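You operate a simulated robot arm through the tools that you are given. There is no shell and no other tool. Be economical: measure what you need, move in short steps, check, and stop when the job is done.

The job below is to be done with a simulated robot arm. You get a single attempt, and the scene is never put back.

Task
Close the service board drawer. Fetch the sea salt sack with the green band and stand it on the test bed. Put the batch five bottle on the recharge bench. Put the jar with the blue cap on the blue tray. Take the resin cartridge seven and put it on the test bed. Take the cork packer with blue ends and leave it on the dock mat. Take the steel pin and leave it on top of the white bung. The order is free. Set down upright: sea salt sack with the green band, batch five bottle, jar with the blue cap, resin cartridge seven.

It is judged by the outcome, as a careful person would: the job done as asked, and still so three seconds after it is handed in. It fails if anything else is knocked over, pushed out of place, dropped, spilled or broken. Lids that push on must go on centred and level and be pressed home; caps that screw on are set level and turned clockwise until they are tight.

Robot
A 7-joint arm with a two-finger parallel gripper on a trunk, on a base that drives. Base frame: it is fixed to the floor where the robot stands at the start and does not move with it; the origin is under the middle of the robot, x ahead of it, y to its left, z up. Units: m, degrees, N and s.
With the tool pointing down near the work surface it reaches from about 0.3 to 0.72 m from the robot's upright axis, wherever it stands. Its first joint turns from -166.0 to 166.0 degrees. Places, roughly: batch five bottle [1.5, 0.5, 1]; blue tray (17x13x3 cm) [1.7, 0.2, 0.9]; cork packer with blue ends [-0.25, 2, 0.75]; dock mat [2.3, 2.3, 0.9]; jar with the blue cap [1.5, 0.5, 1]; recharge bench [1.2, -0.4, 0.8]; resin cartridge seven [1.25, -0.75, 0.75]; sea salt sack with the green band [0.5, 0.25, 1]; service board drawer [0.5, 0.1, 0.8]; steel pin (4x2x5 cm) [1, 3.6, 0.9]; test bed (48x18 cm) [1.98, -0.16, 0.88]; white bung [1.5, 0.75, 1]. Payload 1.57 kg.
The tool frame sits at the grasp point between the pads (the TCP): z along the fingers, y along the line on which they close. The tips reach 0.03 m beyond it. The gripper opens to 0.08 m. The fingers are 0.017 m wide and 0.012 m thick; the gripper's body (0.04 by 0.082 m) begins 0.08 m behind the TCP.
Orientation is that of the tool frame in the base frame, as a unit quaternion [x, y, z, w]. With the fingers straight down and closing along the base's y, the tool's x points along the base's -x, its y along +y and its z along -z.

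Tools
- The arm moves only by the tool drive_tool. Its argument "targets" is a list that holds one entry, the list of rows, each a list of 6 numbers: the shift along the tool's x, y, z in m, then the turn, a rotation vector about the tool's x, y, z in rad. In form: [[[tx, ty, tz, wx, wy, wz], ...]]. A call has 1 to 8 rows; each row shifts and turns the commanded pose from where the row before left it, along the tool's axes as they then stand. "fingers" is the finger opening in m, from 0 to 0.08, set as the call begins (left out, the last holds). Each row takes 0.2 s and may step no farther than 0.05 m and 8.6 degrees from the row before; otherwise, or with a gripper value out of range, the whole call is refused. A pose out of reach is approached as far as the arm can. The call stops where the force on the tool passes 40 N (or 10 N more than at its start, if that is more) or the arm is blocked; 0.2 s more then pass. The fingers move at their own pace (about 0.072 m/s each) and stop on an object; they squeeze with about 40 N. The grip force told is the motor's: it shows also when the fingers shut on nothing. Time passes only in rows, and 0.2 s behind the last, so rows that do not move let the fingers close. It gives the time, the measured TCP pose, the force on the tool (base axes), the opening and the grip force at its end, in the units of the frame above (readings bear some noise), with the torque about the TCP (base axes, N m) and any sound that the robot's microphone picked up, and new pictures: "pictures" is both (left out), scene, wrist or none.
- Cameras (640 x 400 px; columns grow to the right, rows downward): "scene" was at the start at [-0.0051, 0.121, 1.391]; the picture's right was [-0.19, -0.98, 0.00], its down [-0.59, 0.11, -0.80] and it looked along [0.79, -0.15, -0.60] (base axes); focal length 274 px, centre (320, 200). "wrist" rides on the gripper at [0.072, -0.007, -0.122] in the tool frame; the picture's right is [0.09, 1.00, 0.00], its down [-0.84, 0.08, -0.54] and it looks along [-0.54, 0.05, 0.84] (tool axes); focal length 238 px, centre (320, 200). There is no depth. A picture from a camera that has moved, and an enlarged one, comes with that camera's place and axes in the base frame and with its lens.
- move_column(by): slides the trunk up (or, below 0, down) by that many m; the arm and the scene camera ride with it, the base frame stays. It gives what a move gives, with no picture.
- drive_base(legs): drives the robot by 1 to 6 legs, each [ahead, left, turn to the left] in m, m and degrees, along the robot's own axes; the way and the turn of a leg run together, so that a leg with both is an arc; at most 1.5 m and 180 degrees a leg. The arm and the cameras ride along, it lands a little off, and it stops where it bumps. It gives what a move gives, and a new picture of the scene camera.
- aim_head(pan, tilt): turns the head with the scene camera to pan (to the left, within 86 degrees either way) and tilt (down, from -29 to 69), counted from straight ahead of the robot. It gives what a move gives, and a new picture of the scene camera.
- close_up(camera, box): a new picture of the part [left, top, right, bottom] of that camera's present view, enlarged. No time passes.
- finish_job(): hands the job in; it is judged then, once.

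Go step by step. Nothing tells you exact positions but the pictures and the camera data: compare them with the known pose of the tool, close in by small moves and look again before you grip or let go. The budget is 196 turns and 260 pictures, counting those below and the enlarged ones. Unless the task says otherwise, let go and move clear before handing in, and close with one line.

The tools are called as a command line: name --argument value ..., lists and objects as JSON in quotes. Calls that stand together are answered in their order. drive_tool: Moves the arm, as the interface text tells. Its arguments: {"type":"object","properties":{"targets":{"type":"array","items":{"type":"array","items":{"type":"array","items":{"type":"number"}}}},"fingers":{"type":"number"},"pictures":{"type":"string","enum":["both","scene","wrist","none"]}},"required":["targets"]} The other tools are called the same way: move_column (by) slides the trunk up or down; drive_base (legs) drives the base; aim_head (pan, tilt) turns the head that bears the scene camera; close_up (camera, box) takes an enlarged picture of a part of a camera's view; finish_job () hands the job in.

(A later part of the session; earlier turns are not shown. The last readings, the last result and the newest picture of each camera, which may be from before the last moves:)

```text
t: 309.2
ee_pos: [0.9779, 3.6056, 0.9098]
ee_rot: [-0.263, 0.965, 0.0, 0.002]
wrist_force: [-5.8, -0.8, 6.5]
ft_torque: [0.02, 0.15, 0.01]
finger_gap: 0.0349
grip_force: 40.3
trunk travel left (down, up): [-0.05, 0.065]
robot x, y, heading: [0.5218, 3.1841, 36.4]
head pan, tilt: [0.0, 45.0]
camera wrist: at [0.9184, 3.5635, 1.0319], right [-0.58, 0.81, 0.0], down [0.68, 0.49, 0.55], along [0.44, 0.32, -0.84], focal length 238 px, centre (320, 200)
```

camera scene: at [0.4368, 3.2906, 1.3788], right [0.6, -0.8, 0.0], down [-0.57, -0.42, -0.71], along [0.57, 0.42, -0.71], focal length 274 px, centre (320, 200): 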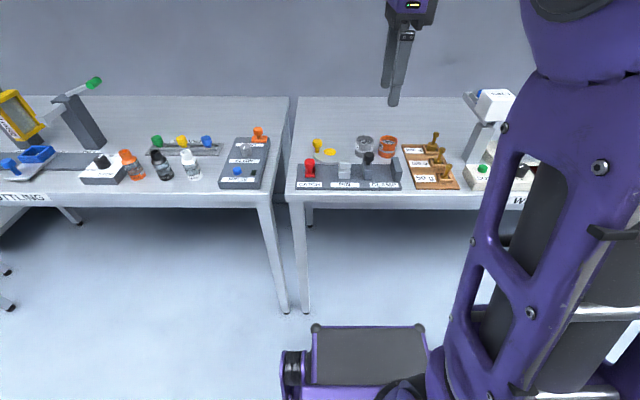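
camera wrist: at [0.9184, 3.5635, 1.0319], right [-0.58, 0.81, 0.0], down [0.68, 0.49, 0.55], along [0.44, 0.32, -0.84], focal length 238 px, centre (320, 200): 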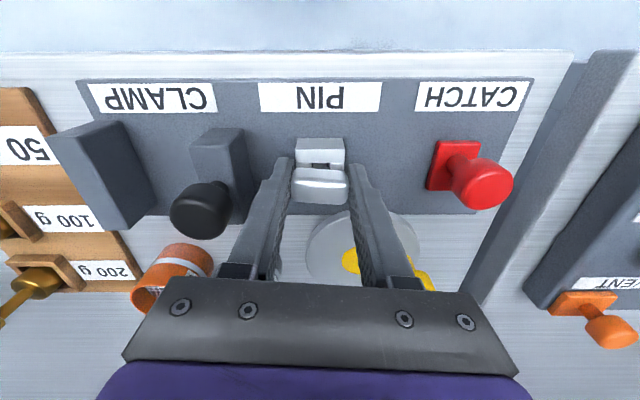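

Gripped (3.5 cm). I pull it straight up and look at its shape.

drive_tool --targets '[[[0, 0, -0.01, 0, 0, 0], [0, 0, -0.02, 0, 0, 0], [0, 0, -0.04, 0, 0, 0], [0, 0, -0.05, 0, 0, 0], [0, 0, -0.05, 0, 0, 0]]]' --pictures "both"

close_up --camera "scene" --box '[290, 60, 450, 200]'

```text
t: 310.4
ee_pos: [0.9766, 3.6054, 1.0811]
ee_rot: [-0.262, 0.965, 0.001, 0.003]
wrist_force: [-0.3, -0.3, -1.6]
ft_torque: [0.0, 0.02, 0.02]
finger_gap: 0.0348
grip_force: 40.1
trunk travel left (down, up): [-0.05, 0.065]
robot x, y, heading: [0.5258, 3.1858, 36.5]
head pan, tilt: [0.0, 45.0]
camera scene: at [0.4369, 3.2906, 1.3787], right [0.59, -0.8, 0.0], down [-0.57, -0.42, -0.71], along [0.57, 0.42, -0.71], focal length 274 px, centre (320, 200)
camera wrist: at [0.9168, 3.562, 1.2018], right [-0.58, 0.81, 0.0], down [0.68, 0.49, 0.55], along [0.44, 0.32, -0.84], focal length 238 px, centre (320, 200)
```

scene: 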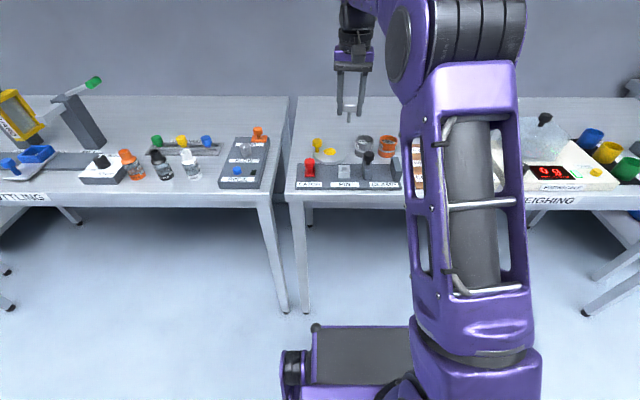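
wrist: 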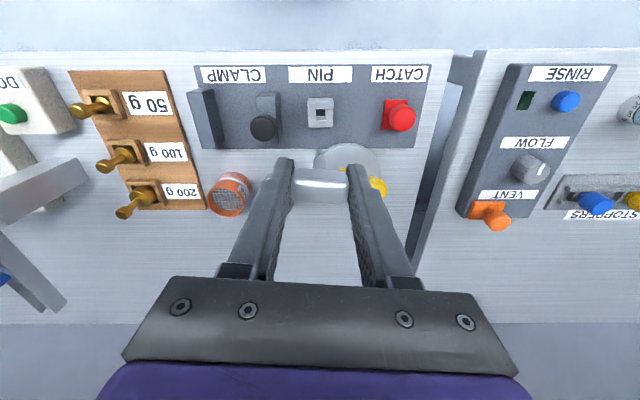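

```text
2.86 times, centred on (370, 130) of scene
camera zoom: at [0.4369, 3.2906, 1.3787], right [0.59, -0.8, 0.0], down [-0.57, -0.42, -0.71], along [0.57, 0.42, -0.71], focal length 784 px, centre (177, 400)
```

zoom: 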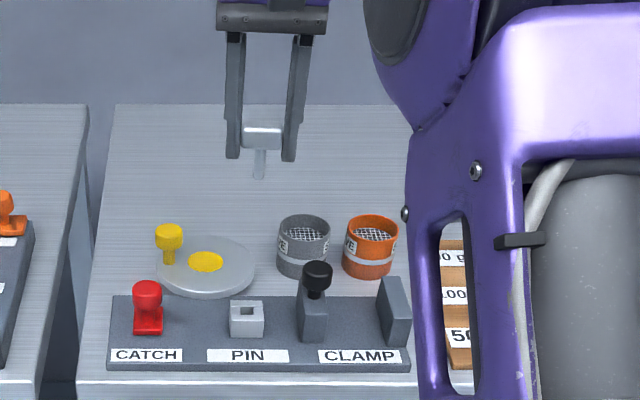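

The pin came out: a 3.5 cm head with a square shank, about 5 cm in all. I retract and drive back into the aisle toward the white bung.

drive_tool --targets '[[[0.0304, -0.0102, -0.0238, 0, 0, 0], [0.0304, -0.0102, -0.0238, 0, 0, 0], [0.0304, -0.0102, -0.0238, 0, 0, 0], [0.0304, -0.0102, -0.0238, 0, 0, 0], [0.0304, -0.0102, -0.0238, 0, 0, 0]]]' --pictures "none"

drive_base --legs '[[-0.1, 0, 0], [0, -1.4, 0], [0, -1.1, 0], [0, 0, 90], [0, 0, 91.5]]'

```text
t: 311.6
ee_pos: [0.8725, 3.4823, 1.1989]
ee_rot: [-0.264, 0.965, 0.001, 0.002]
wrist_force: [0.3, 0.9, -1.1]
ft_torque: [-0.02, 0.02, 0.02]
finger_gap: 0.0349
grip_force: 39.7
trunk travel left (down, up): [-0.05, 0.065]
robot x, y, heading: [0.53, 3.1886, 36.6]
head pan, tilt: [0.0, 45.0]
```

```text
t: 344.2
ee_pos: [1.6609, 0.8549, 1.1997]
ee_rot: [0.956, 0.293, -0.003, 0.001]
wrist_force: [0.6, 0.8, -0.4]
ft_torque: [0.0, -0.03, -0.02]
finger_gap: 0.0349
grip_force: 39.7
trunk travel left (down, up): [-0.05, 0.065]
robot x, y, heading: [1.9863, 1.1718, -139.7]
head pan, tilt: [0.0, 45.0]
camera scene: at [2.083, 1.0693, 1.3787], right [-0.65, 0.76, 0.0], down [0.54, 0.46, -0.71], along [-0.54, -0.46, -0.71], focal length 274 px, centre (320, 200)
```

scene: 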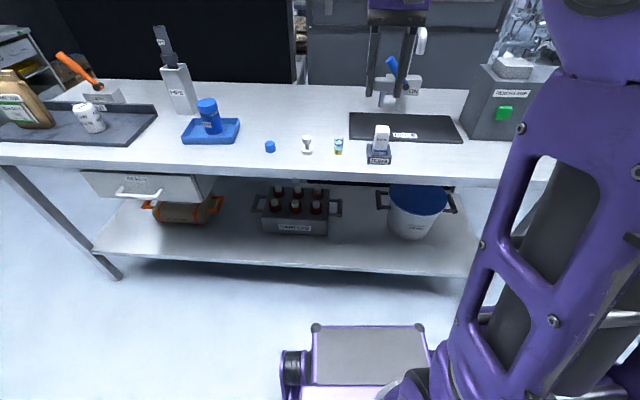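

The bung is at about (1.555, 0.569). I drive nearer to face it directly.

drive_base --legs '[[0.13, 0.13, 0]]'

close_up --camera "scene" --box '[290, 130, 410, 220]'

```text
t: 346.2
ee_pos: [1.6467, 0.6697, 1.1987]
ee_rot: [0.956, 0.295, -0.002, 0.001]
wrist_force: [0.1, -0.1, -0.5]
ft_torque: [-0.01, -0.01, 0.01]
finger_gap: 0.0348
grip_force: 40.0
trunk travel left (down, up): [-0.05, 0.065]
robot x, y, heading: [1.9753, 0.9873, -139.7]
head pan, tilt: [0.0, 45.0]
camera scene: at [2.0682, 0.8847, 1.3787], right [-0.65, 0.76, 0.0], down [0.54, 0.46, -0.71], along [-0.54, -0.46, -0.71], focal length 274 px, centre (320, 200)
```

scene: 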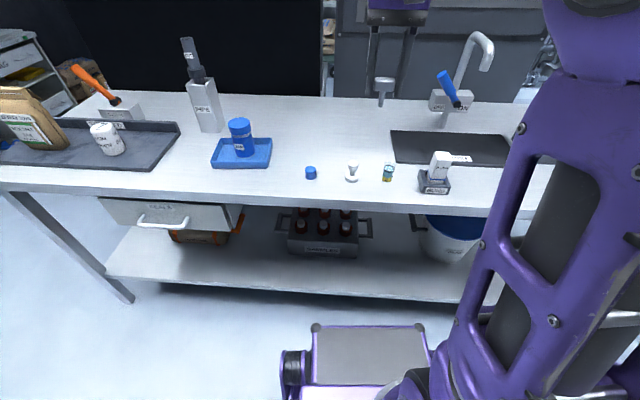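

```text
4.44 times, centred on (350, 175) of scene
camera zoom: at [2.0682, 0.8847, 1.3787], right [-0.65, 0.76, 0.0], down [0.54, 0.46, -0.71], along [-0.54, -0.46, -0.71], focal length 1220 px, centre (187, 311)
```

zoom: 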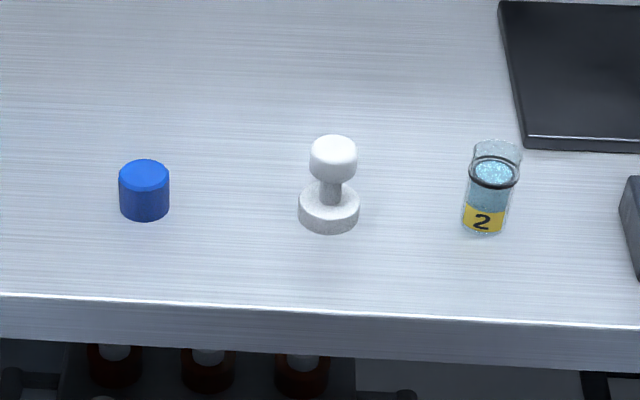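

The bung's top is a flat-looking disc about 2.9 cm wide at z ≈ 0.917, centre ≈ (1.551, 0.566). I bring the pin above it.

drive_tool --targets '[[[-0.0345, 0.008, 0.03, 0, 0, 0], [-0.0345, 0.008, 0.03, 0, 0, 0], [-0.0345, 0.008, 0.03, 0, 0, 0], [-0.0345, 0.008, 0.03, 0, 0, 0], [0, 0, 0.03, 0, 0, 0]]]' --pictures "both"

close_up --camera "wrist" --box '[250, 80, 390, 190]'

close_up --camera "scene" --box '[290, 90, 430, 200]'

```text
t: 347.4
ee_pos: [1.5509, 0.5646, 1.0498]
ee_rot: [0.955, 0.295, -0.002, 0.001]
wrist_force: [1.2, -0.1, -1.0]
ft_torque: [0.0, -0.02, 0.01]
finger_gap: 0.0348
grip_force: 40.3
trunk travel left (down, up): [-0.05, 0.065]
robot x, y, heading: [1.9728, 0.9854, -139.5]
head pan, tilt: [0.0, 45.0]
camera scene: at [2.0681, 0.8845, 1.3788], right [-0.65, 0.76, 0.0], down [0.54, 0.46, -0.71], along [-0.54, -0.46, -0.71], focal length 274 px, centre (320, 200)
camera wrist: at [1.6058, 0.61, 1.1695], right [0.64, -0.77, 0.0], down [-0.65, -0.53, 0.55], along [-0.42, -0.35, -0.84], focal length 238 px, centre (320, 200)
```

scene: 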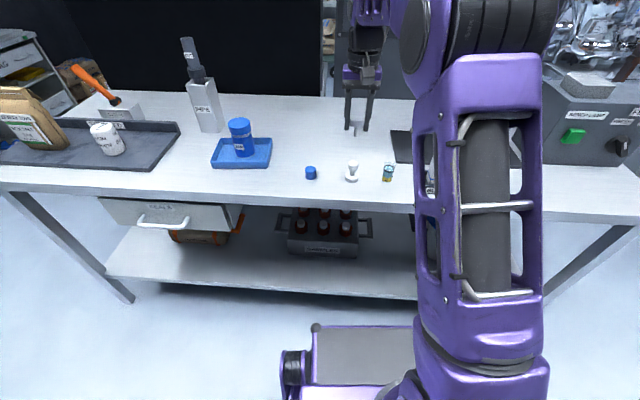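
wrist: 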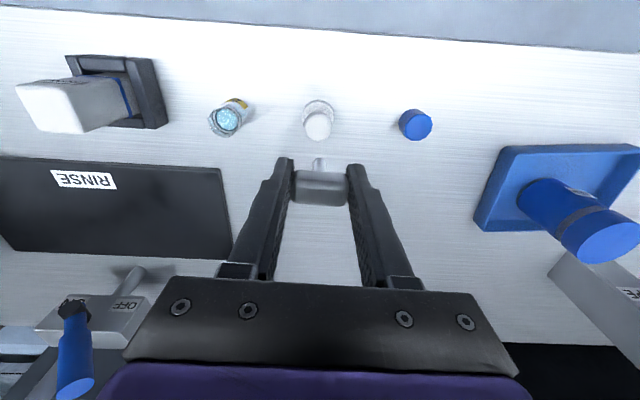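

```text
3.64 times, centred on (320, 135) of wrist
camera zoom: at [1.6058, 0.61, 1.1695], right [0.64, -0.77, 0.0], down [-0.65, -0.53, 0.55], along [-0.42, -0.35, -0.84], focal length 867 px, centre (320, 436)
```

zoom: 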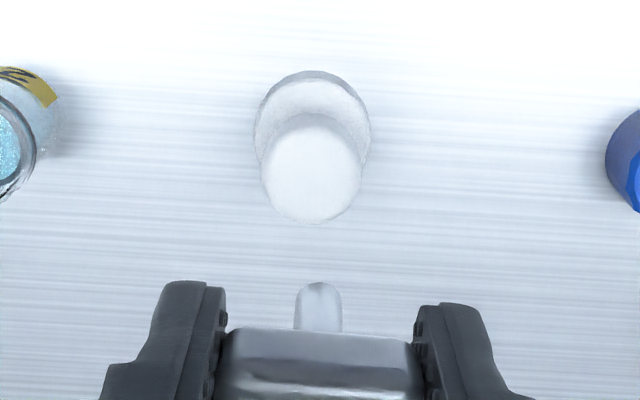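

```text
3.64 times, centred on (360, 145) of scene
camera zoom: at [2.0681, 0.8845, 1.3788], right [-0.65, 0.76, 0.0], down [0.54, 0.46, -0.71], along [-0.54, -0.46, -0.71], focal length 998 px, centre (174, 400)
```

zoom: 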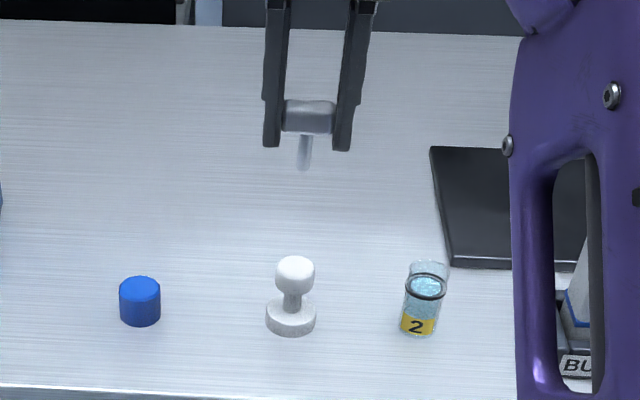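

close_up --camera "wrist" --box '[290, 145, 350, 185]'

close_up --camera "scene" --box '[340, 105, 380, 145]'

close_up --camera "scene" --box '[330, 150, 375, 185]'

```text
10.00 times, centred on (320, 165) of wrist
camera zoom: at [1.6058, 0.61, 1.1695], right [0.64, -0.77, 0.0], down [-0.65, -0.53, 0.55], along [-0.42, -0.35, -0.84], focal length 2384 px, centre (320, 550)
```

zoom: 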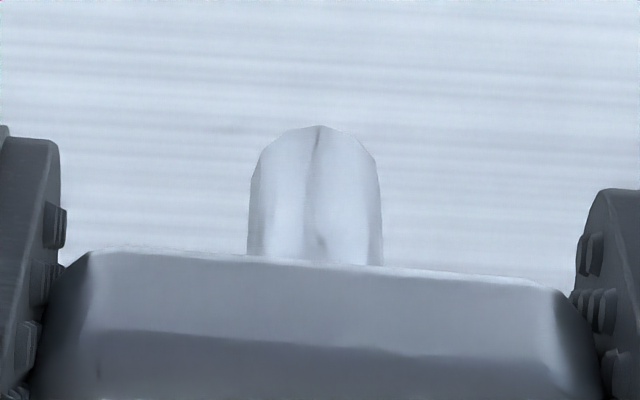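

```text
10.00 times, centred on (360, 125) of scene
camera zoom: at [2.0681, 0.8845, 1.3788], right [-0.65, 0.76, 0.0], down [0.54, 0.46, -0.71], along [-0.54, -0.46, -0.71], focal length 2745 px, centre (-80, 950)
```

zoom: 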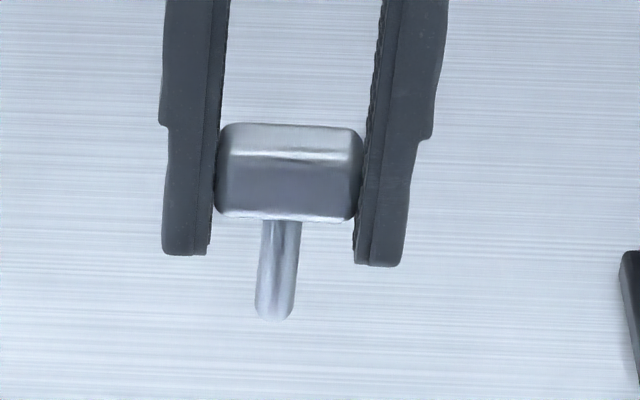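

```text
11.43 times, centred on (352, 168) of scene
camera zoom: at [2.0681, 0.8845, 1.3788], right [-0.65, 0.76, 0.0], down [0.54, 0.46, -0.71], along [-0.54, -0.46, -0.71], focal length 3137 px, centre (-51, 571)
```

zoom: 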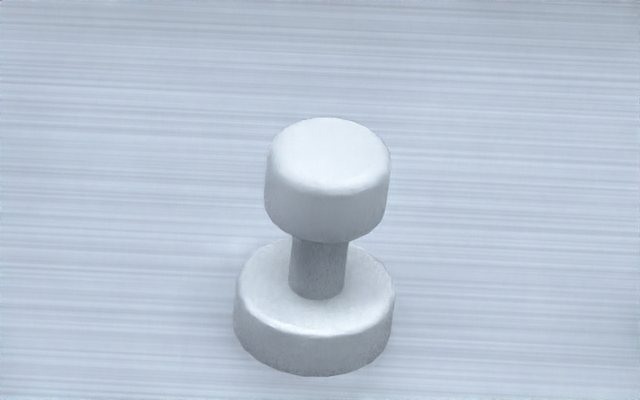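

The shank is only ~9 mm wide, so standing the pin on it would be shaky; laying it with the head's broad side on the flat knob is stabler. For that I need the tool horizontal, with the wrist camera on top: I back off a little and turn the gripper half around.

drive_base --legs '[[-0.08, 0, 0]]'

drive_tool --targets '[[[0, 0, -0.02, 0, 0, 0.1428], [0, 0, -0.02, 0, 0, 0.1428], [0, 0, -0.01, 0, 0, 0.1428], [0, 0, 0, 0, 0, 0.1428], [0, 0, 0, 0, 0, 0.1428], [0, 0, 0, 0, 0, 0.1428], [0, 0, 0, 0, 0, 0.1428], [0, 0, 0, 0, 0, 0.1428]]]' --pictures "none"

drive_tool --targets '[[[0, 0, 0, 0, 0, 0.1428], [0, 0, 0, 0, 0, 0.1428], [0, 0, 0, 0, 0, 0.1428], [0, 0, 0, 0, 0, 0.1428], [0, 0, 0, 0, 0, 0.1428], [0, 0, 0, 0, 0, 0.1428], [0, 0, 0, 0, 0, 0.1428], [0, 0, 0, 0, 0, 0.1428]]]' --pictures "none"

```text
t: 348.4
ee_pos: [1.6114, 0.6144, 1.0489]
ee_rot: [0.955, 0.295, -0.003, 0.001]
wrist_force: [0.5, 0.3, -1.5]
ft_torque: [0.0, -0.02, -0.02]
finger_gap: 0.0352
grip_force: 40.0
trunk travel left (down, up): [-0.05, 0.065]
robot x, y, heading: [2.0323, 1.0376, -139.5]
head pan, tilt: [0.0, 45.0]
camera scene: at [2.1281, 0.9357, 1.3787], right [-0.65, 0.76, 0.0], down [0.54, 0.46, -0.71], along [-0.54, -0.46, -0.71], focal length 274 px, centre (320, 200)
```

scene: 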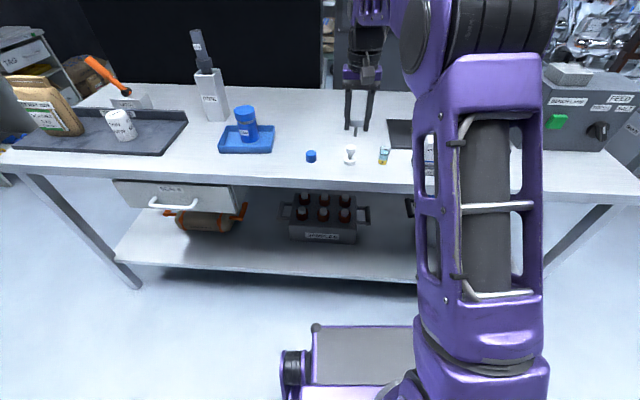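

```text
t: 350.2
ee_pos: [1.6109, 0.6141, 1.0997]
ee_rot: [0.963, -0.269, -0.002, 0.002]
wrist_force: [0.0, 0.7, -1.2]
ft_torque: [0.01, -0.04, 0.01]
finger_gap: 0.0348
grip_force: 40.1
trunk travel left (down, up): [-0.05, 0.065]
robot x, y, heading: [2.034, 1.0382, -139.4]
head pan, tilt: [0.0, 45.0]
```

```text
t: 352.0
ee_pos: [1.6108, 0.6146, 1.1005]
ee_rot: [-0.665, 0.747, -0.001, -0.002]
wrist_force: [-0.4, 0.3, -0.2]
ft_torque: [-0.01, -0.01, -0.02]
finger_gap: 0.0349
grip_force: 40.0
trunk travel left (down, up): [-0.05, 0.065]
robot x, y, heading: [2.0312, 1.0411, -139.7]
head pan, tilt: [0.0, 45.0]
```

The wrist allows it. I finish the turn and start tilting to horizontal.

drive_tool --targets '[[[0, 0, 0, 0, 0, 0.1348], [0, 0, 0, 0, 0, 0.1348], [0, 0, 0, 0, 0, 0.1348], [0, 0, 0, 0, 0, 0.1348], [0, 0, 0, 0, 0, 0.1348], [0, 0, 0, 0, 0.1428, 0], [0, 0, 0, 0, 0.1428, 0], [0, 0, 0, 0, 0.1428, 0]]]' --pictures "none"

drive_tool --targets '[[[0, 0, 0, 0, 0.1428, 0], [0, 0, 0, 0, 0.1428, 0], [0, 0, 0, 0, 0.1428, 0], [0, 0, 0, 0, 0.1428, 0]]]' --pictures "both"

```text
t: 353.8
ee_pos: [1.6123, 0.6149, 1.0994]
ee_rot: [-0.372, 0.903, -0.082, -0.199]
wrist_force: [-0.5, 0.0, -0.3]
ft_torque: [0.05, 0.0, 0.0]
finger_gap: 0.0348
grip_force: 40.2
trunk travel left (down, up): [-0.05, 0.065]
robot x, y, heading: [2.0333, 1.0408, -139.6]
head pan, tilt: [0.0, 45.0]
```

```text
t: 354.8
ee_pos: [1.6091, 0.6166, 1.0991]
ee_rot: [-0.335, 0.815, -0.18, -0.437]
wrist_force: [-0.5, -0.5, -0.3]
ft_torque: [0.0, -0.04, 0.04]
finger_gap: 0.0349
grip_force: 39.3
trunk travel left (down, up): [-0.05, 0.065]
robot x, y, heading: [2.0317, 1.0402, -139.7]
head pan, tilt: [0.0, 45.0]
camera scene: at [2.1274, 0.9363, 1.3789], right [-0.65, 0.76, 0.0], down [0.54, 0.46, -0.71], along [-0.54, -0.46, -0.71], focal length 274 px, centre (320, 200)
camera wrist: at [1.6571, 0.6552, 1.2248], right [-0.74, 0.67, 0.08], down [0.6, 0.7, -0.4], along [-0.32, -0.25, -0.91], focal length 238 px, centre (320, 200)
```

scene: 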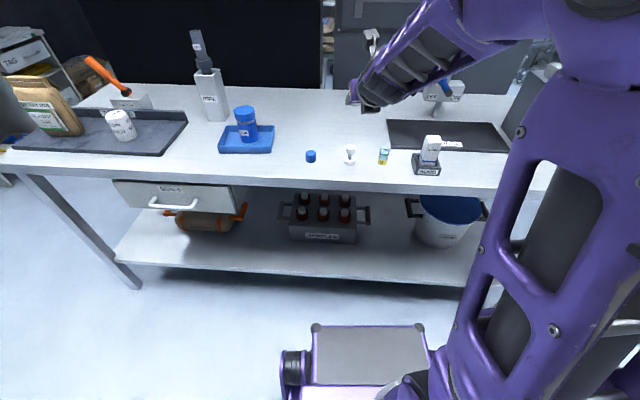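
wrist: 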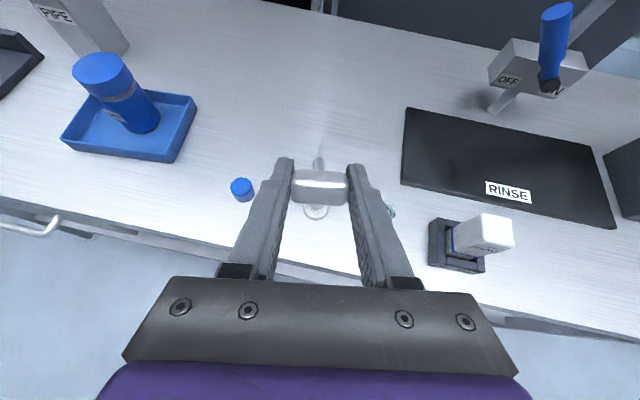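

drive_tool --targets '[[[0, 0, 0, 0, 0.1466, 0], [0, 0, 0, 0, 0.1466, 0], [0, 0, 0, 0, 0.1466, 0], [0, 0, 0, 0, 0.1466, 0], [0, 0, 0, 0, 0, 0]]]' --pictures "both"

```text
t: 356.0
ee_pos: [1.6113, 0.6143, 1.0993]
ee_rot: [0.267, -0.646, 0.273, 0.661]
wrist_force: [0.2, 0.2, 0.2]
ft_torque: [0.02, 0.05, -0.01]
finger_gap: 0.0351
grip_force: 40.1
trunk travel left (down, up): [-0.05, 0.065]
robot x, y, heading: [2.03, 1.0405, -139.5]
head pan, tilt: [0.0, 45.0]
camera scene: at [2.1281, 0.9357, 1.3787], right [-0.65, 0.76, 0.0], down [0.54, 0.46, -0.71], along [-0.54, -0.46, -0.71], focal length 274 px, centre (320, 200)
camera wrist: at [1.7028, 0.697, 1.1674], right [-0.7, 0.71, 0.09], down [0.32, 0.43, -0.85], along [-0.64, -0.57, -0.52], focal length 238 px, centre (320, 200)
```

scene: 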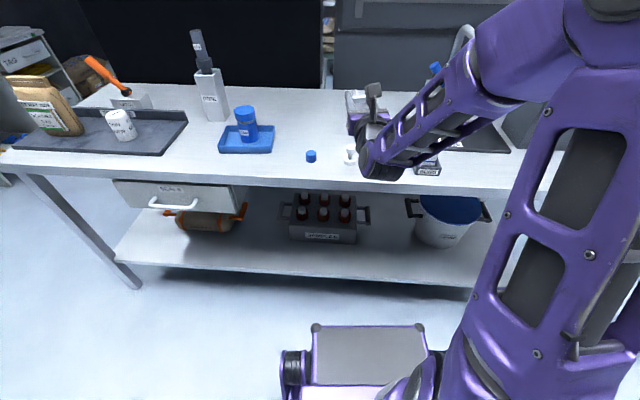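
wrist: 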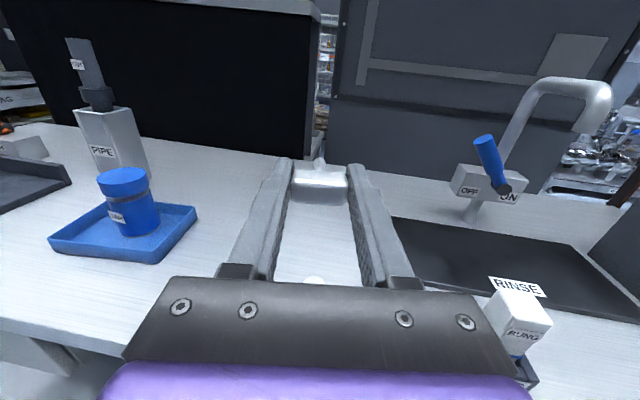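

The tool is level. One label near the white block in the dark holder may read "BUNG"; I check what is what.

close_up --camera "scene" --box '[400, 130, 500, 190]'

close_up --camera "wrist" --box '[460, 260, 580, 400]'

```text
6.40 times, centred on (450, 160) of scene
camera zoom: at [2.1281, 0.9357, 1.3787], right [-0.65, 0.76, 0.0], down [0.54, 0.46, -0.71], along [-0.54, -0.46, -0.71], focal length 1757 px, centre (-512, 456)
```

zoom: 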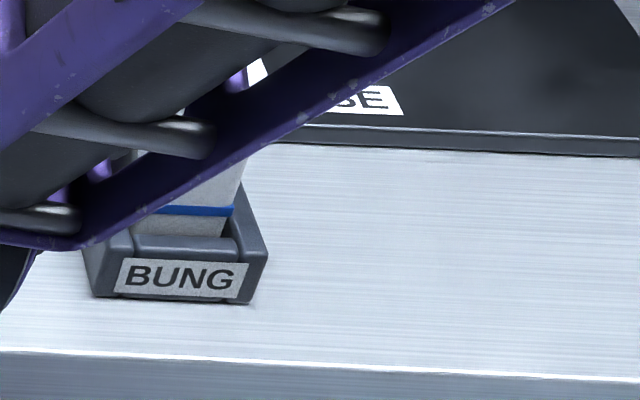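

```text
2.86 times, centred on (520, 330) of wrist
camera zoom: at [1.7028, 0.697, 1.1674], right [-0.7, 0.71, 0.09], down [0.32, 0.43, -0.85], along [-0.64, -0.57, -0.52], focal length 681 px, centre (-251, -171)
```

zoom: 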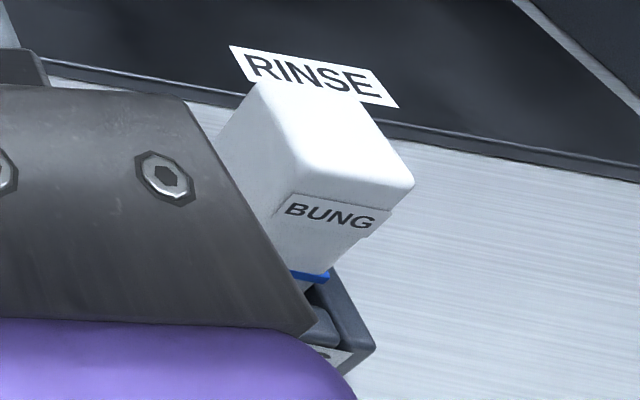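

Good that I checked: the white bung is the white block labelled BUNG in the dark holder, at about (1.435, 0.756), top z ≈ 0.96, with a flat top. I move the level pin sideways above it and look.

drive_tool --targets '[[[0, 0.045, 0, 0, -0.023, 0], [0, 0.045, 0, 0, 0, 0], [0, 0.045, 0, 0, 0, 0], [0, 0.045, 0, 0, 0, 0], [0, 0.03, 0, 0, 0, 0]]]' --pictures "both"

```text
t: 357.2
ee_pos: [1.4636, 0.7622, 1.0983]
ee_rot: [-0.27, 0.655, -0.269, -0.653]
wrist_force: [-0.2, -0.4, -0.3]
ft_torque: [0.02, -0.02, -0.05]
finger_gap: 0.0349
grip_force: 40.0
trunk travel left (down, up): [-0.05, 0.065]
robot x, y, heading: [2.0367, 1.0373, -139.5]
head pan, tilt: [0.0, 45.0]
camera scene: at [2.1283, 0.9356, 1.3787], right [-0.65, 0.76, 0.0], down [0.54, 0.46, -0.71], along [-0.54, -0.46, -0.71], focal length 274 px, centre (320, 200)
camera wrist: at [1.5538, 0.8436, 1.169], right [-0.7, 0.71, 0.09], down [0.33, 0.44, -0.84], along [-0.63, -0.56, -0.54], focal length 238 px, centre (320, 200)
```

scene: 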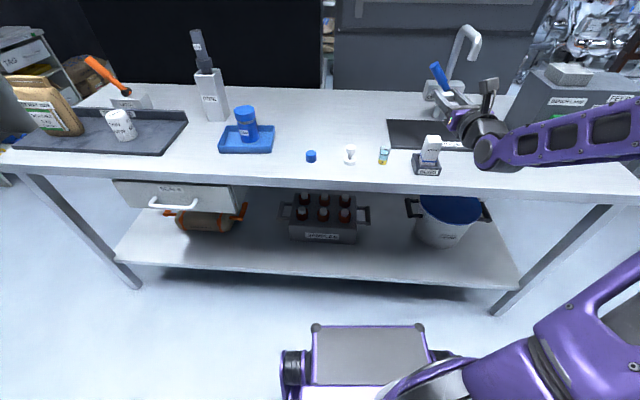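
wrist: 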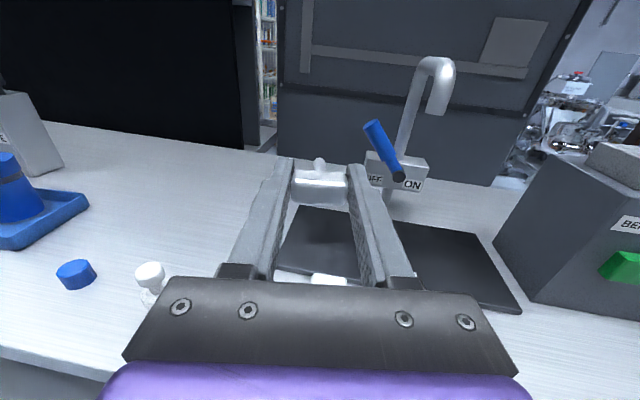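

close_up --camera "scene" --box '[390, 70, 530, 190]'

```text
3.33 times, centred on (460, 130) of scene
camera zoom: at [2.1283, 0.9356, 1.3787], right [-0.65, 0.76, 0.0], down [0.54, 0.46, -0.71], along [-0.54, -0.46, -0.71], focal length 915 px, centre (-147, 433)
```

zoom: 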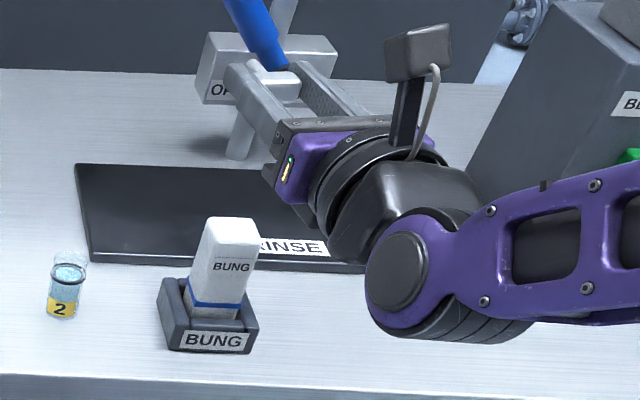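

The bung's top is ≈ 4 × 3 cm at (1.433, 0.755, 0.97). The elbow has swung out toward the bench's control box, so I move the tool back and shift the base right instead.

drive_tool --targets '[[[0, -0.045, 0, 0, 0, 0], [0, -0.045, 0, 0, 0, 0], [0, -0.045, 0, 0, 0, 0], [0, -0.045, 0, 0, 0, 0], [0, -0.03, 0, 0, 0, 0]]]' --pictures "scene"

drive_base --legs '[[0.02, -0.22, 0]]'

```text
t: 358.4
ee_pos: [1.6103, 0.6142, 1.0988]
ee_rot: [-0.271, 0.655, -0.268, -0.652]
wrist_force: [-0.5, -0.2, -0.3]
ft_torque: [0.05, 0.02, 0.03]
finger_gap: 0.0347
grip_force: 39.9
trunk travel left (down, up): [-0.05, 0.065]
robot x, y, heading: [2.0328, 1.0374, -139.7]
head pan, tilt: [0.0, 45.0]
camera scene: at [2.1282, 0.9358, 1.3788], right [-0.65, 0.76, 0.0], down [0.54, 0.46, -0.71], along [-0.54, -0.46, -0.71], focal length 274 px, centre (320, 200)
```

scene: 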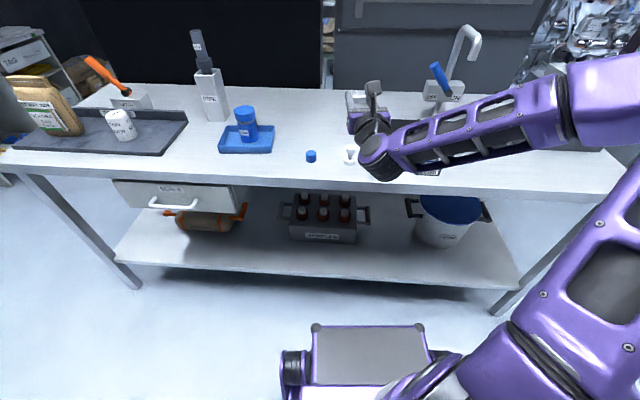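

```text
t: 361.2
ee_pos: [1.4506, 0.7725, 1.099]
ee_rot: [-0.27, 0.655, -0.268, -0.653]
wrist_force: [-0.3, 0.3, -2.0]
ft_torque: [0.03, -0.04, 0.01]
finger_gap: 0.0351
grip_force: 40.3
trunk travel left (down, up): [-0.05, 0.065]
robot x, y, heading: [1.8739, 1.1946, -139.6]
head pan, tilt: [0.0, 45.0]
camera scene: at [1.9684, 1.0935, 1.3787], right [-0.65, 0.76, 0.0], down [0.54, 0.46, -0.71], along [-0.54, -0.46, -0.71], focal length 274 px, centre (320, 200)
```

scene: 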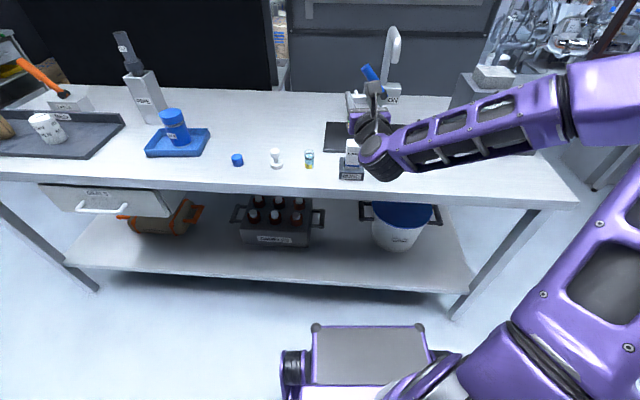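

The elbow is over the aisle with room. I check alignment over the bung from both cameras.

close_up --camera "scene" --box '[310, 80, 430, 190]'

close_up --camera "wrist" --box '[220, 130, 420, 300]'

```text
3.64 times, centred on (370, 135) of scene
camera zoom: at [1.9684, 1.0935, 1.3787], right [-0.65, 0.76, 0.0], down [0.54, 0.46, -0.71], along [-0.54, -0.46, -0.71], focal length 998 px, centre (138, 436)
```

zoom: 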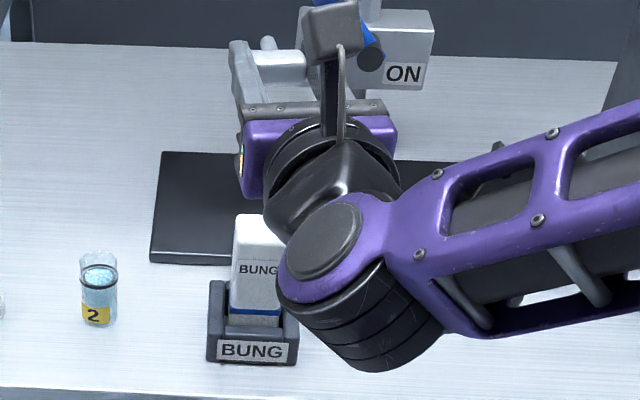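

```text
2.35 times, centred on (320, 215) of wrist
camera zoom: at [1.5405, 0.853, 1.1702], right [-0.7, 0.71, 0.09], down [0.33, 0.44, -0.83], along [-0.63, -0.56, -0.54], focal length 561 px, centre (320, 165)
```

zoom: 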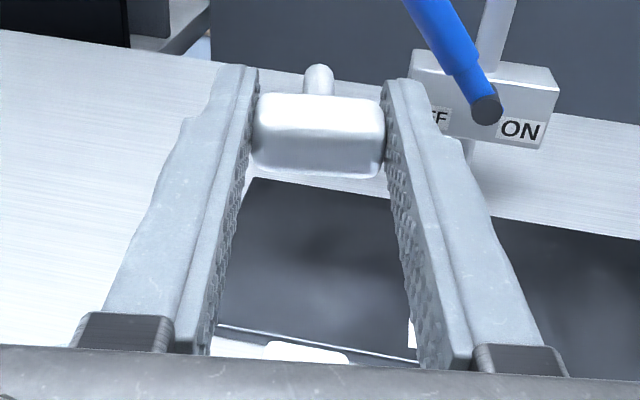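

Alignment is good. I move 1 cm forward and descend close to the bung's top.

drive_tool --targets '[[[0, 0, 0.01, 0, 0, 0], [-0.04, 0, 0, 0, 0, 0], [-0.04, 0, 0, 0, 0, 0], [-0.02, 0, 0, 0, 0, 0]]]' --pictures "both"

close_up --camera "scene" --box '[310, 80, 430, 190]'

close_up --camera "wrist" --box '[240, 130, 400, 290]'

```text
t: 362.2
ee_pos: [1.4436, 0.7672, 0.9985]
ee_rot: [-0.271, 0.654, -0.269, -0.653]
wrist_force: [-1.3, 0.5, -0.6]
ft_torque: [0.02, 0.02, 0.02]
finger_gap: 0.0347
grip_force: 39.9
trunk travel left (down, up): [-0.05, 0.065]
robot x, y, heading: [1.8736, 1.1974, -139.3]
head pan, tilt: [0.0, 45.0]
camera scene: at [1.9684, 1.0935, 1.3788], right [-0.65, 0.76, 0.0], down [0.54, 0.46, -0.71], along [-0.54, -0.46, -0.71], focal length 274 px, centre (320, 200)
camera wrist: at [1.5335, 0.8474, 1.0698], right [-0.7, 0.71, 0.09], down [0.33, 0.44, -0.84], along [-0.63, -0.56, -0.54], focal length 238 px, centre (320, 200)
```

scene: 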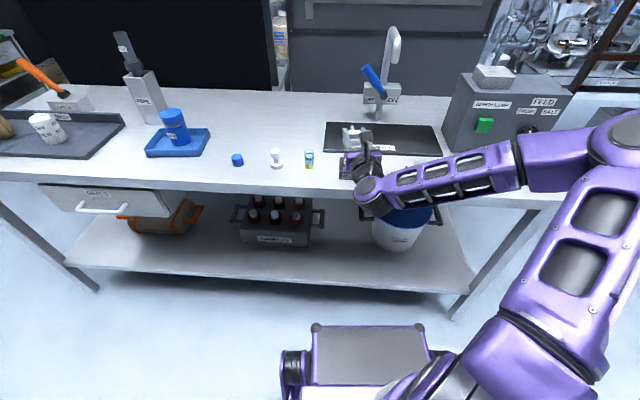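
wrist: 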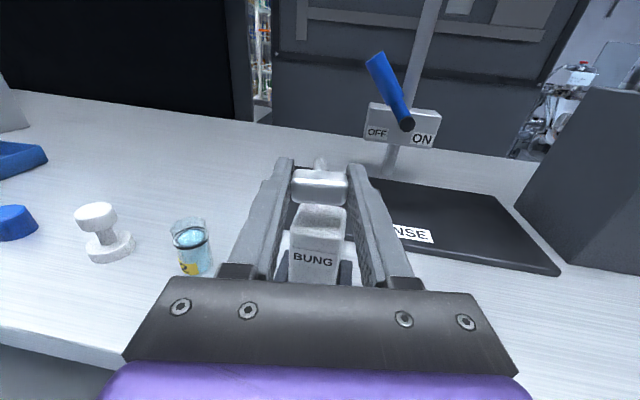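

```text
3.64 times, centred on (370, 135) of scene
camera zoom: at [1.9684, 1.0935, 1.3788], right [-0.65, 0.76, 0.0], down [0.54, 0.46, -0.71], along [-0.54, -0.46, -0.71], focal length 998 px, centre (138, 436)
```

zoom: 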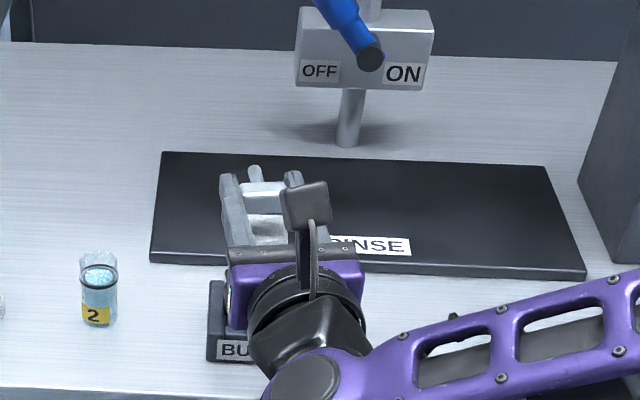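

```text
2.50 times, centred on (320, 210) of wrist
camera zoom: at [1.5335, 0.8474, 1.0698], right [-0.7, 0.71, 0.09], down [0.33, 0.44, -0.84], along [-0.63, -0.56, -0.54], focal length 596 px, centre (320, 175)
```

zoom: 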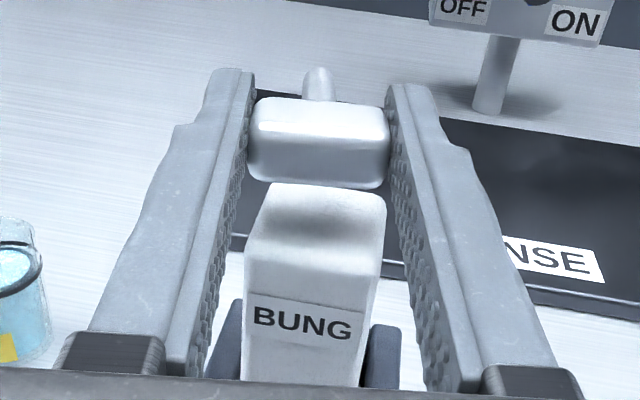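

Excellent view: the head is right above the bung's top. I lower in small steps to contact.

drive_tool --targets '[[[-0.005, 0, 0, 0, 0, 0], [-0.004, 0, 0, 0, 0, 0], [0, 0, 0, 0, 0, 0]]]' --pictures "none"

close_up --camera "wrist" --box '[240, 130, 400, 290]'

```text
t: 363.0
ee_pos: [1.4437, 0.7675, 0.9901]
ee_rot: [-0.271, 0.655, -0.269, -0.652]
wrist_force: [0.2, 0.4, -0.8]
ft_torque: [0.02, -0.01, 0.01]
finger_gap: 0.035
grip_force: 40.2
trunk travel left (down, up): [-0.05, 0.065]
robot x, y, heading: [1.8722, 1.197, -139.6]
head pan, tilt: [0.0, 45.0]
```

```text
2.50 times, centred on (320, 210) of wrist
camera zoom: at [1.5334, 0.8469, 1.0615], right [-0.7, 0.71, 0.09], down [0.33, 0.44, -0.84], along [-0.63, -0.56, -0.54], focal length 596 px, centre (320, 175)
```

zoom: 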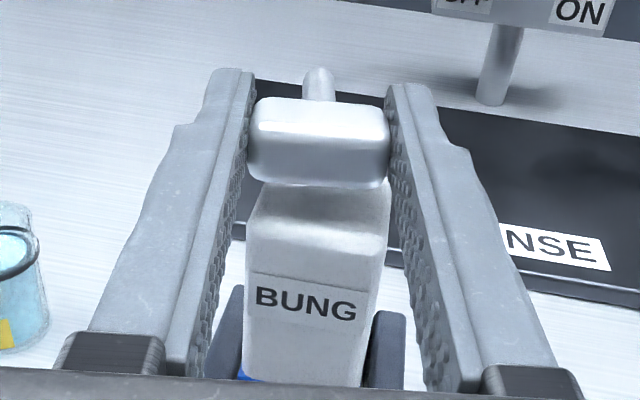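

drive_tool --targets '[[[-0.003, 0, 0, 0, 0, 0], [-0.003, 0, 0, 0, 0, 0], [0, 0, 0, 0, 0, 0]]]' --pictures "none"

drive_tool --targets '[[[-0.003, 0, 0, 0, 0, 0], [0, 0, 0, 0, 0, 0]]]' --pictures "none"

close_up --camera "wrist" --box '[240, 130, 400, 290]'

```text
t: 363.8
ee_pos: [1.443, 0.7661, 0.9842]
ee_rot: [-0.271, 0.655, -0.269, -0.652]
wrist_force: [0.2, 0.5, 0.1]
ft_torque: [0.02, -0.01, 0.0]
finger_gap: 0.035
grip_force: 40.3
trunk travel left (down, up): [-0.05, 0.065]
robot x, y, heading: [1.8747, 1.1951, -139.5]
head pan, tilt: [0.0, 45.0]
```

```text
t: 364.4
ee_pos: [1.443, 0.7665, 0.9822]
ee_rot: [-0.27, 0.655, -0.268, -0.653]
wrist_force: [-0.1, -0.3, -0.9]
ft_torque: [0.0, -0.01, -0.04]
finger_gap: 0.0348
grip_force: 39.9
trunk travel left (down, up): [-0.05, 0.065]
robot x, y, heading: [1.8724, 1.1957, -139.6]
head pan, tilt: [0.0, 45.0]
```

```text
2.50 times, centred on (320, 210) of wrist
camera zoom: at [1.5337, 0.8461, 1.0525], right [-0.7, 0.71, 0.09], down [0.33, 0.44, -0.84], along [-0.63, -0.56, -0.54], focal length 596 px, centre (320, 175)
```

zoom: 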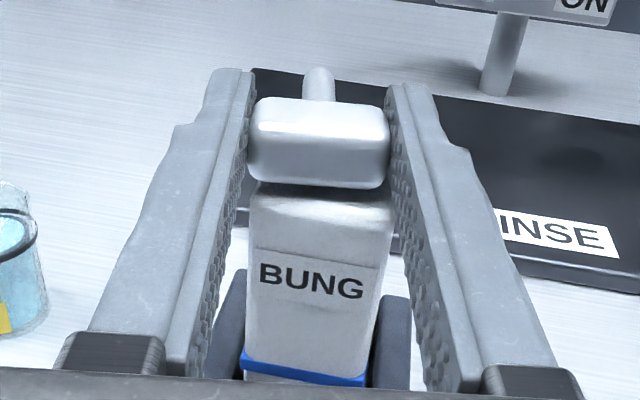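

drive_tool --targets '[[[-0.003, 0, 0, 0, 0, 0], [0, 0, 0, 0, 0, 0]]]' --pictures "none"

drive_tool --targets '[[[-0.002, 0, 0, 0, 0, 0], [0, 0, 0, 0, 0, 0]]]' --pictures "none"

close_up --camera "wrist" --box '[240, 130, 400, 290]'

```text
t: 365.0
ee_pos: [1.4454, 0.7662, 0.9779]
ee_rot: [-0.27, 0.654, -0.269, -0.653]
wrist_force: [-0.4, 1.0, -0.8]
ft_torque: [0.02, -0.01, 0.01]
finger_gap: 0.0348
grip_force: 40.5
trunk travel left (down, up): [-0.05, 0.065]
robot x, y, heading: [1.8727, 1.1958, -139.4]
head pan, tilt: [0.0, 45.0]
```

```text
t: 365.6
ee_pos: [1.4436, 0.7661, 0.9774]
ee_rot: [0.27, -0.653, 0.27, 0.654]
wrist_force: [-0.4, -0.8, 12.8]
ft_torque: [-0.08, 0.04, 0.01]
finger_gap: 0.0346
grip_force: 40.5
trunk travel left (down, up): [-0.05, 0.065]
robot x, y, heading: [1.8726, 1.1981, -139.7]
head pan, tilt: [0.0, 45.0]
```

```text
2.50 times, centred on (320, 210) of wrist
camera zoom: at [1.5345, 0.8465, 1.0486], right [-0.7, 0.71, 0.09], down [0.33, 0.44, -0.84], along [-0.63, -0.56, -0.54], focal length 596 px, centre (320, 175)
```

zoom: 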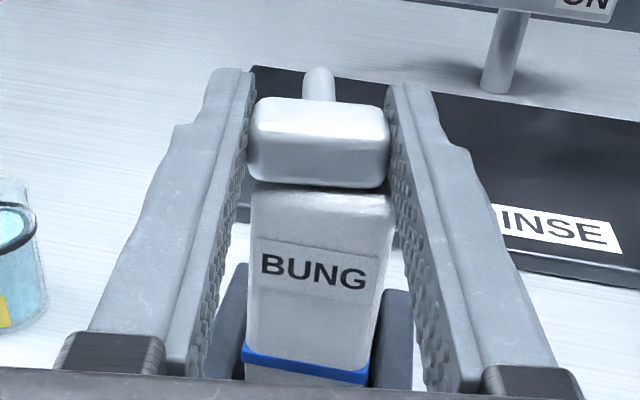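

Flat contact at 13 N with almost no torque. I relax 1 mm and open the fingers a little.

drive_tool --targets '[[[0.001, 0, 0, 0, 0, 0], [0, 0, 0, 0, 0, 0]]]' --pictures "none"

drive_tool --targets '[[[0, 0, 0, 0, 0, 0], [0, 0, 0, 0, 0, 0]]]' --fingers 0.039 --pictures "none"

close_up --camera "wrist" --box '[240, 130, 400, 290]'

```text
t: 366.2
ee_pos: [1.4437, 0.7664, 0.9774]
ee_rot: [-0.269, 0.654, -0.269, -0.654]
wrist_force: [0.7, -2.0, 11.9]
ft_torque: [-0.15, 0.03, 0.04]
finger_gap: 0.0351
grip_force: 40.0
trunk travel left (down, up): [-0.05, 0.065]
robot x, y, heading: [1.8721, 1.1953, -139.6]
head pan, tilt: [0.0, 45.0]
```

```text
t: 366.8
ee_pos: [1.4427, 0.7669, 0.9763]
ee_rot: [-0.271, 0.655, -0.269, -0.652]
wrist_force: [-0.5, 0.1, -0.2]
ft_torque: [-0.01, 0.0, 0.02]
finger_gap: 0.039
grip_force: 0.1
trunk travel left (down, up): [-0.05, 0.065]
robot x, y, heading: [1.8737, 1.1969, -139.6]
head pan, tilt: [0.0, 45.0]
```

```text
2.50 times, centred on (320, 210) of wrist
camera zoom: at [1.5336, 0.8464, 1.0477], right [-0.7, 0.71, 0.09], down [0.33, 0.44, -0.83], along [-0.63, -0.56, -0.54], focal length 596 px, centre (320, 175)
```

zoom: 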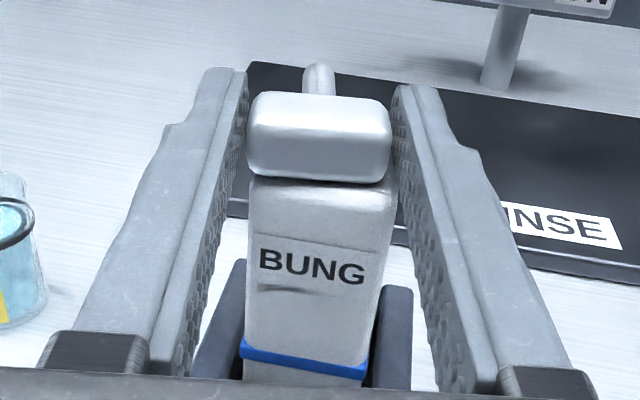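

Released; the pin rests level on the bung. I open wider and withdraw straight back.

drive_tool --targets '[[[0, 0, 0, 0, 0, 0], [0, 0, 0, 0, 0, 0], [0, 0, 0, 0, 0, 0]]]' --fingers 0.06 --pictures "wrist"

drive_tool --targets '[[[0, 0, -0.02, 0, 0, 0], [0, 0, -0.03, 0, 0, 0], [0, 0, -0.03, 0, 0, 0]]]' --pictures "both"

```text
t: 367.6
ee_pos: [1.4431, 0.7657, 0.9764]
ee_rot: [-0.27, 0.655, -0.268, -0.653]
wrist_force: [0.1, 0.9, -0.5]
ft_torque: [-0.01, -0.01, 0.0]
finger_gap: 0.0602
grip_force: 0.0
trunk travel left (down, up): [-0.05, 0.065]
robot x, y, heading: [1.8708, 1.1983, -139.7]
head pan, tilt: [0.0, 45.0]
camera wrist: at [1.5337, 0.8463, 1.0481], right [-0.7, 0.71, 0.09], down [0.33, 0.44, -0.83], along [-0.63, -0.56, -0.54], focal length 238 px, centre (320, 200)
```

wrist: 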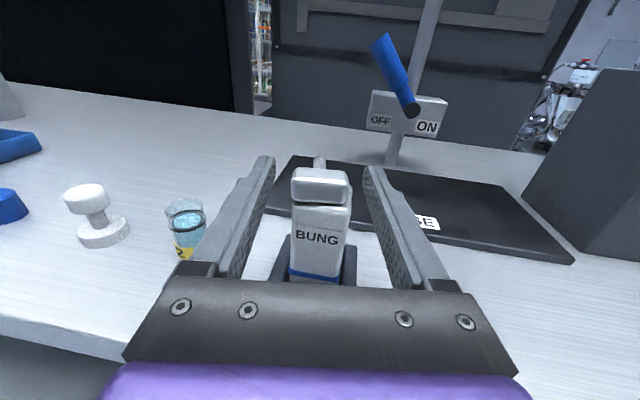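

```text
t: 368.4
ee_pos: [1.5003, 0.8212, 0.9787]
ee_rot: [-0.271, 0.655, -0.269, -0.652]
wrist_force: [0.5, -0.4, 0.4]
ft_torque: [0.0, -0.02, -0.01]
finger_gap: 0.06
grip_force: 0.0
trunk travel left (down, up): [-0.05, 0.065]
robot x, y, heading: [1.8712, 1.1951, -139.5]
head pan, tilt: [0.0, 45.0]
camera scene: at [1.9683, 1.0934, 1.3787], right [-0.65, 0.76, 0.0], down [0.54, 0.46, -0.71], along [-0.54, -0.46, -0.71], focal length 274 px, centre (320, 200)
camera wrist: at [1.5912, 0.9032, 1.0498], right [-0.7, 0.71, 0.09], down [0.33, 0.44, -0.84], along [-0.63, -0.56, -0.54], focal length 238 px, centre (320, 200)
```

scene: 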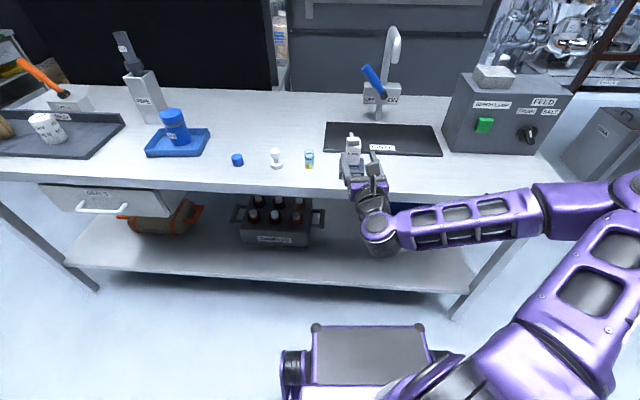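
wrist: 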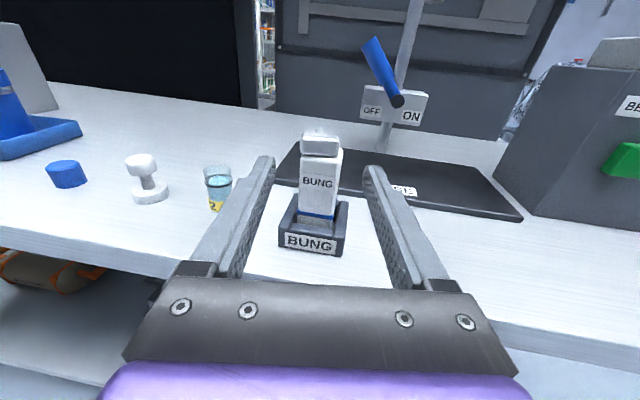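

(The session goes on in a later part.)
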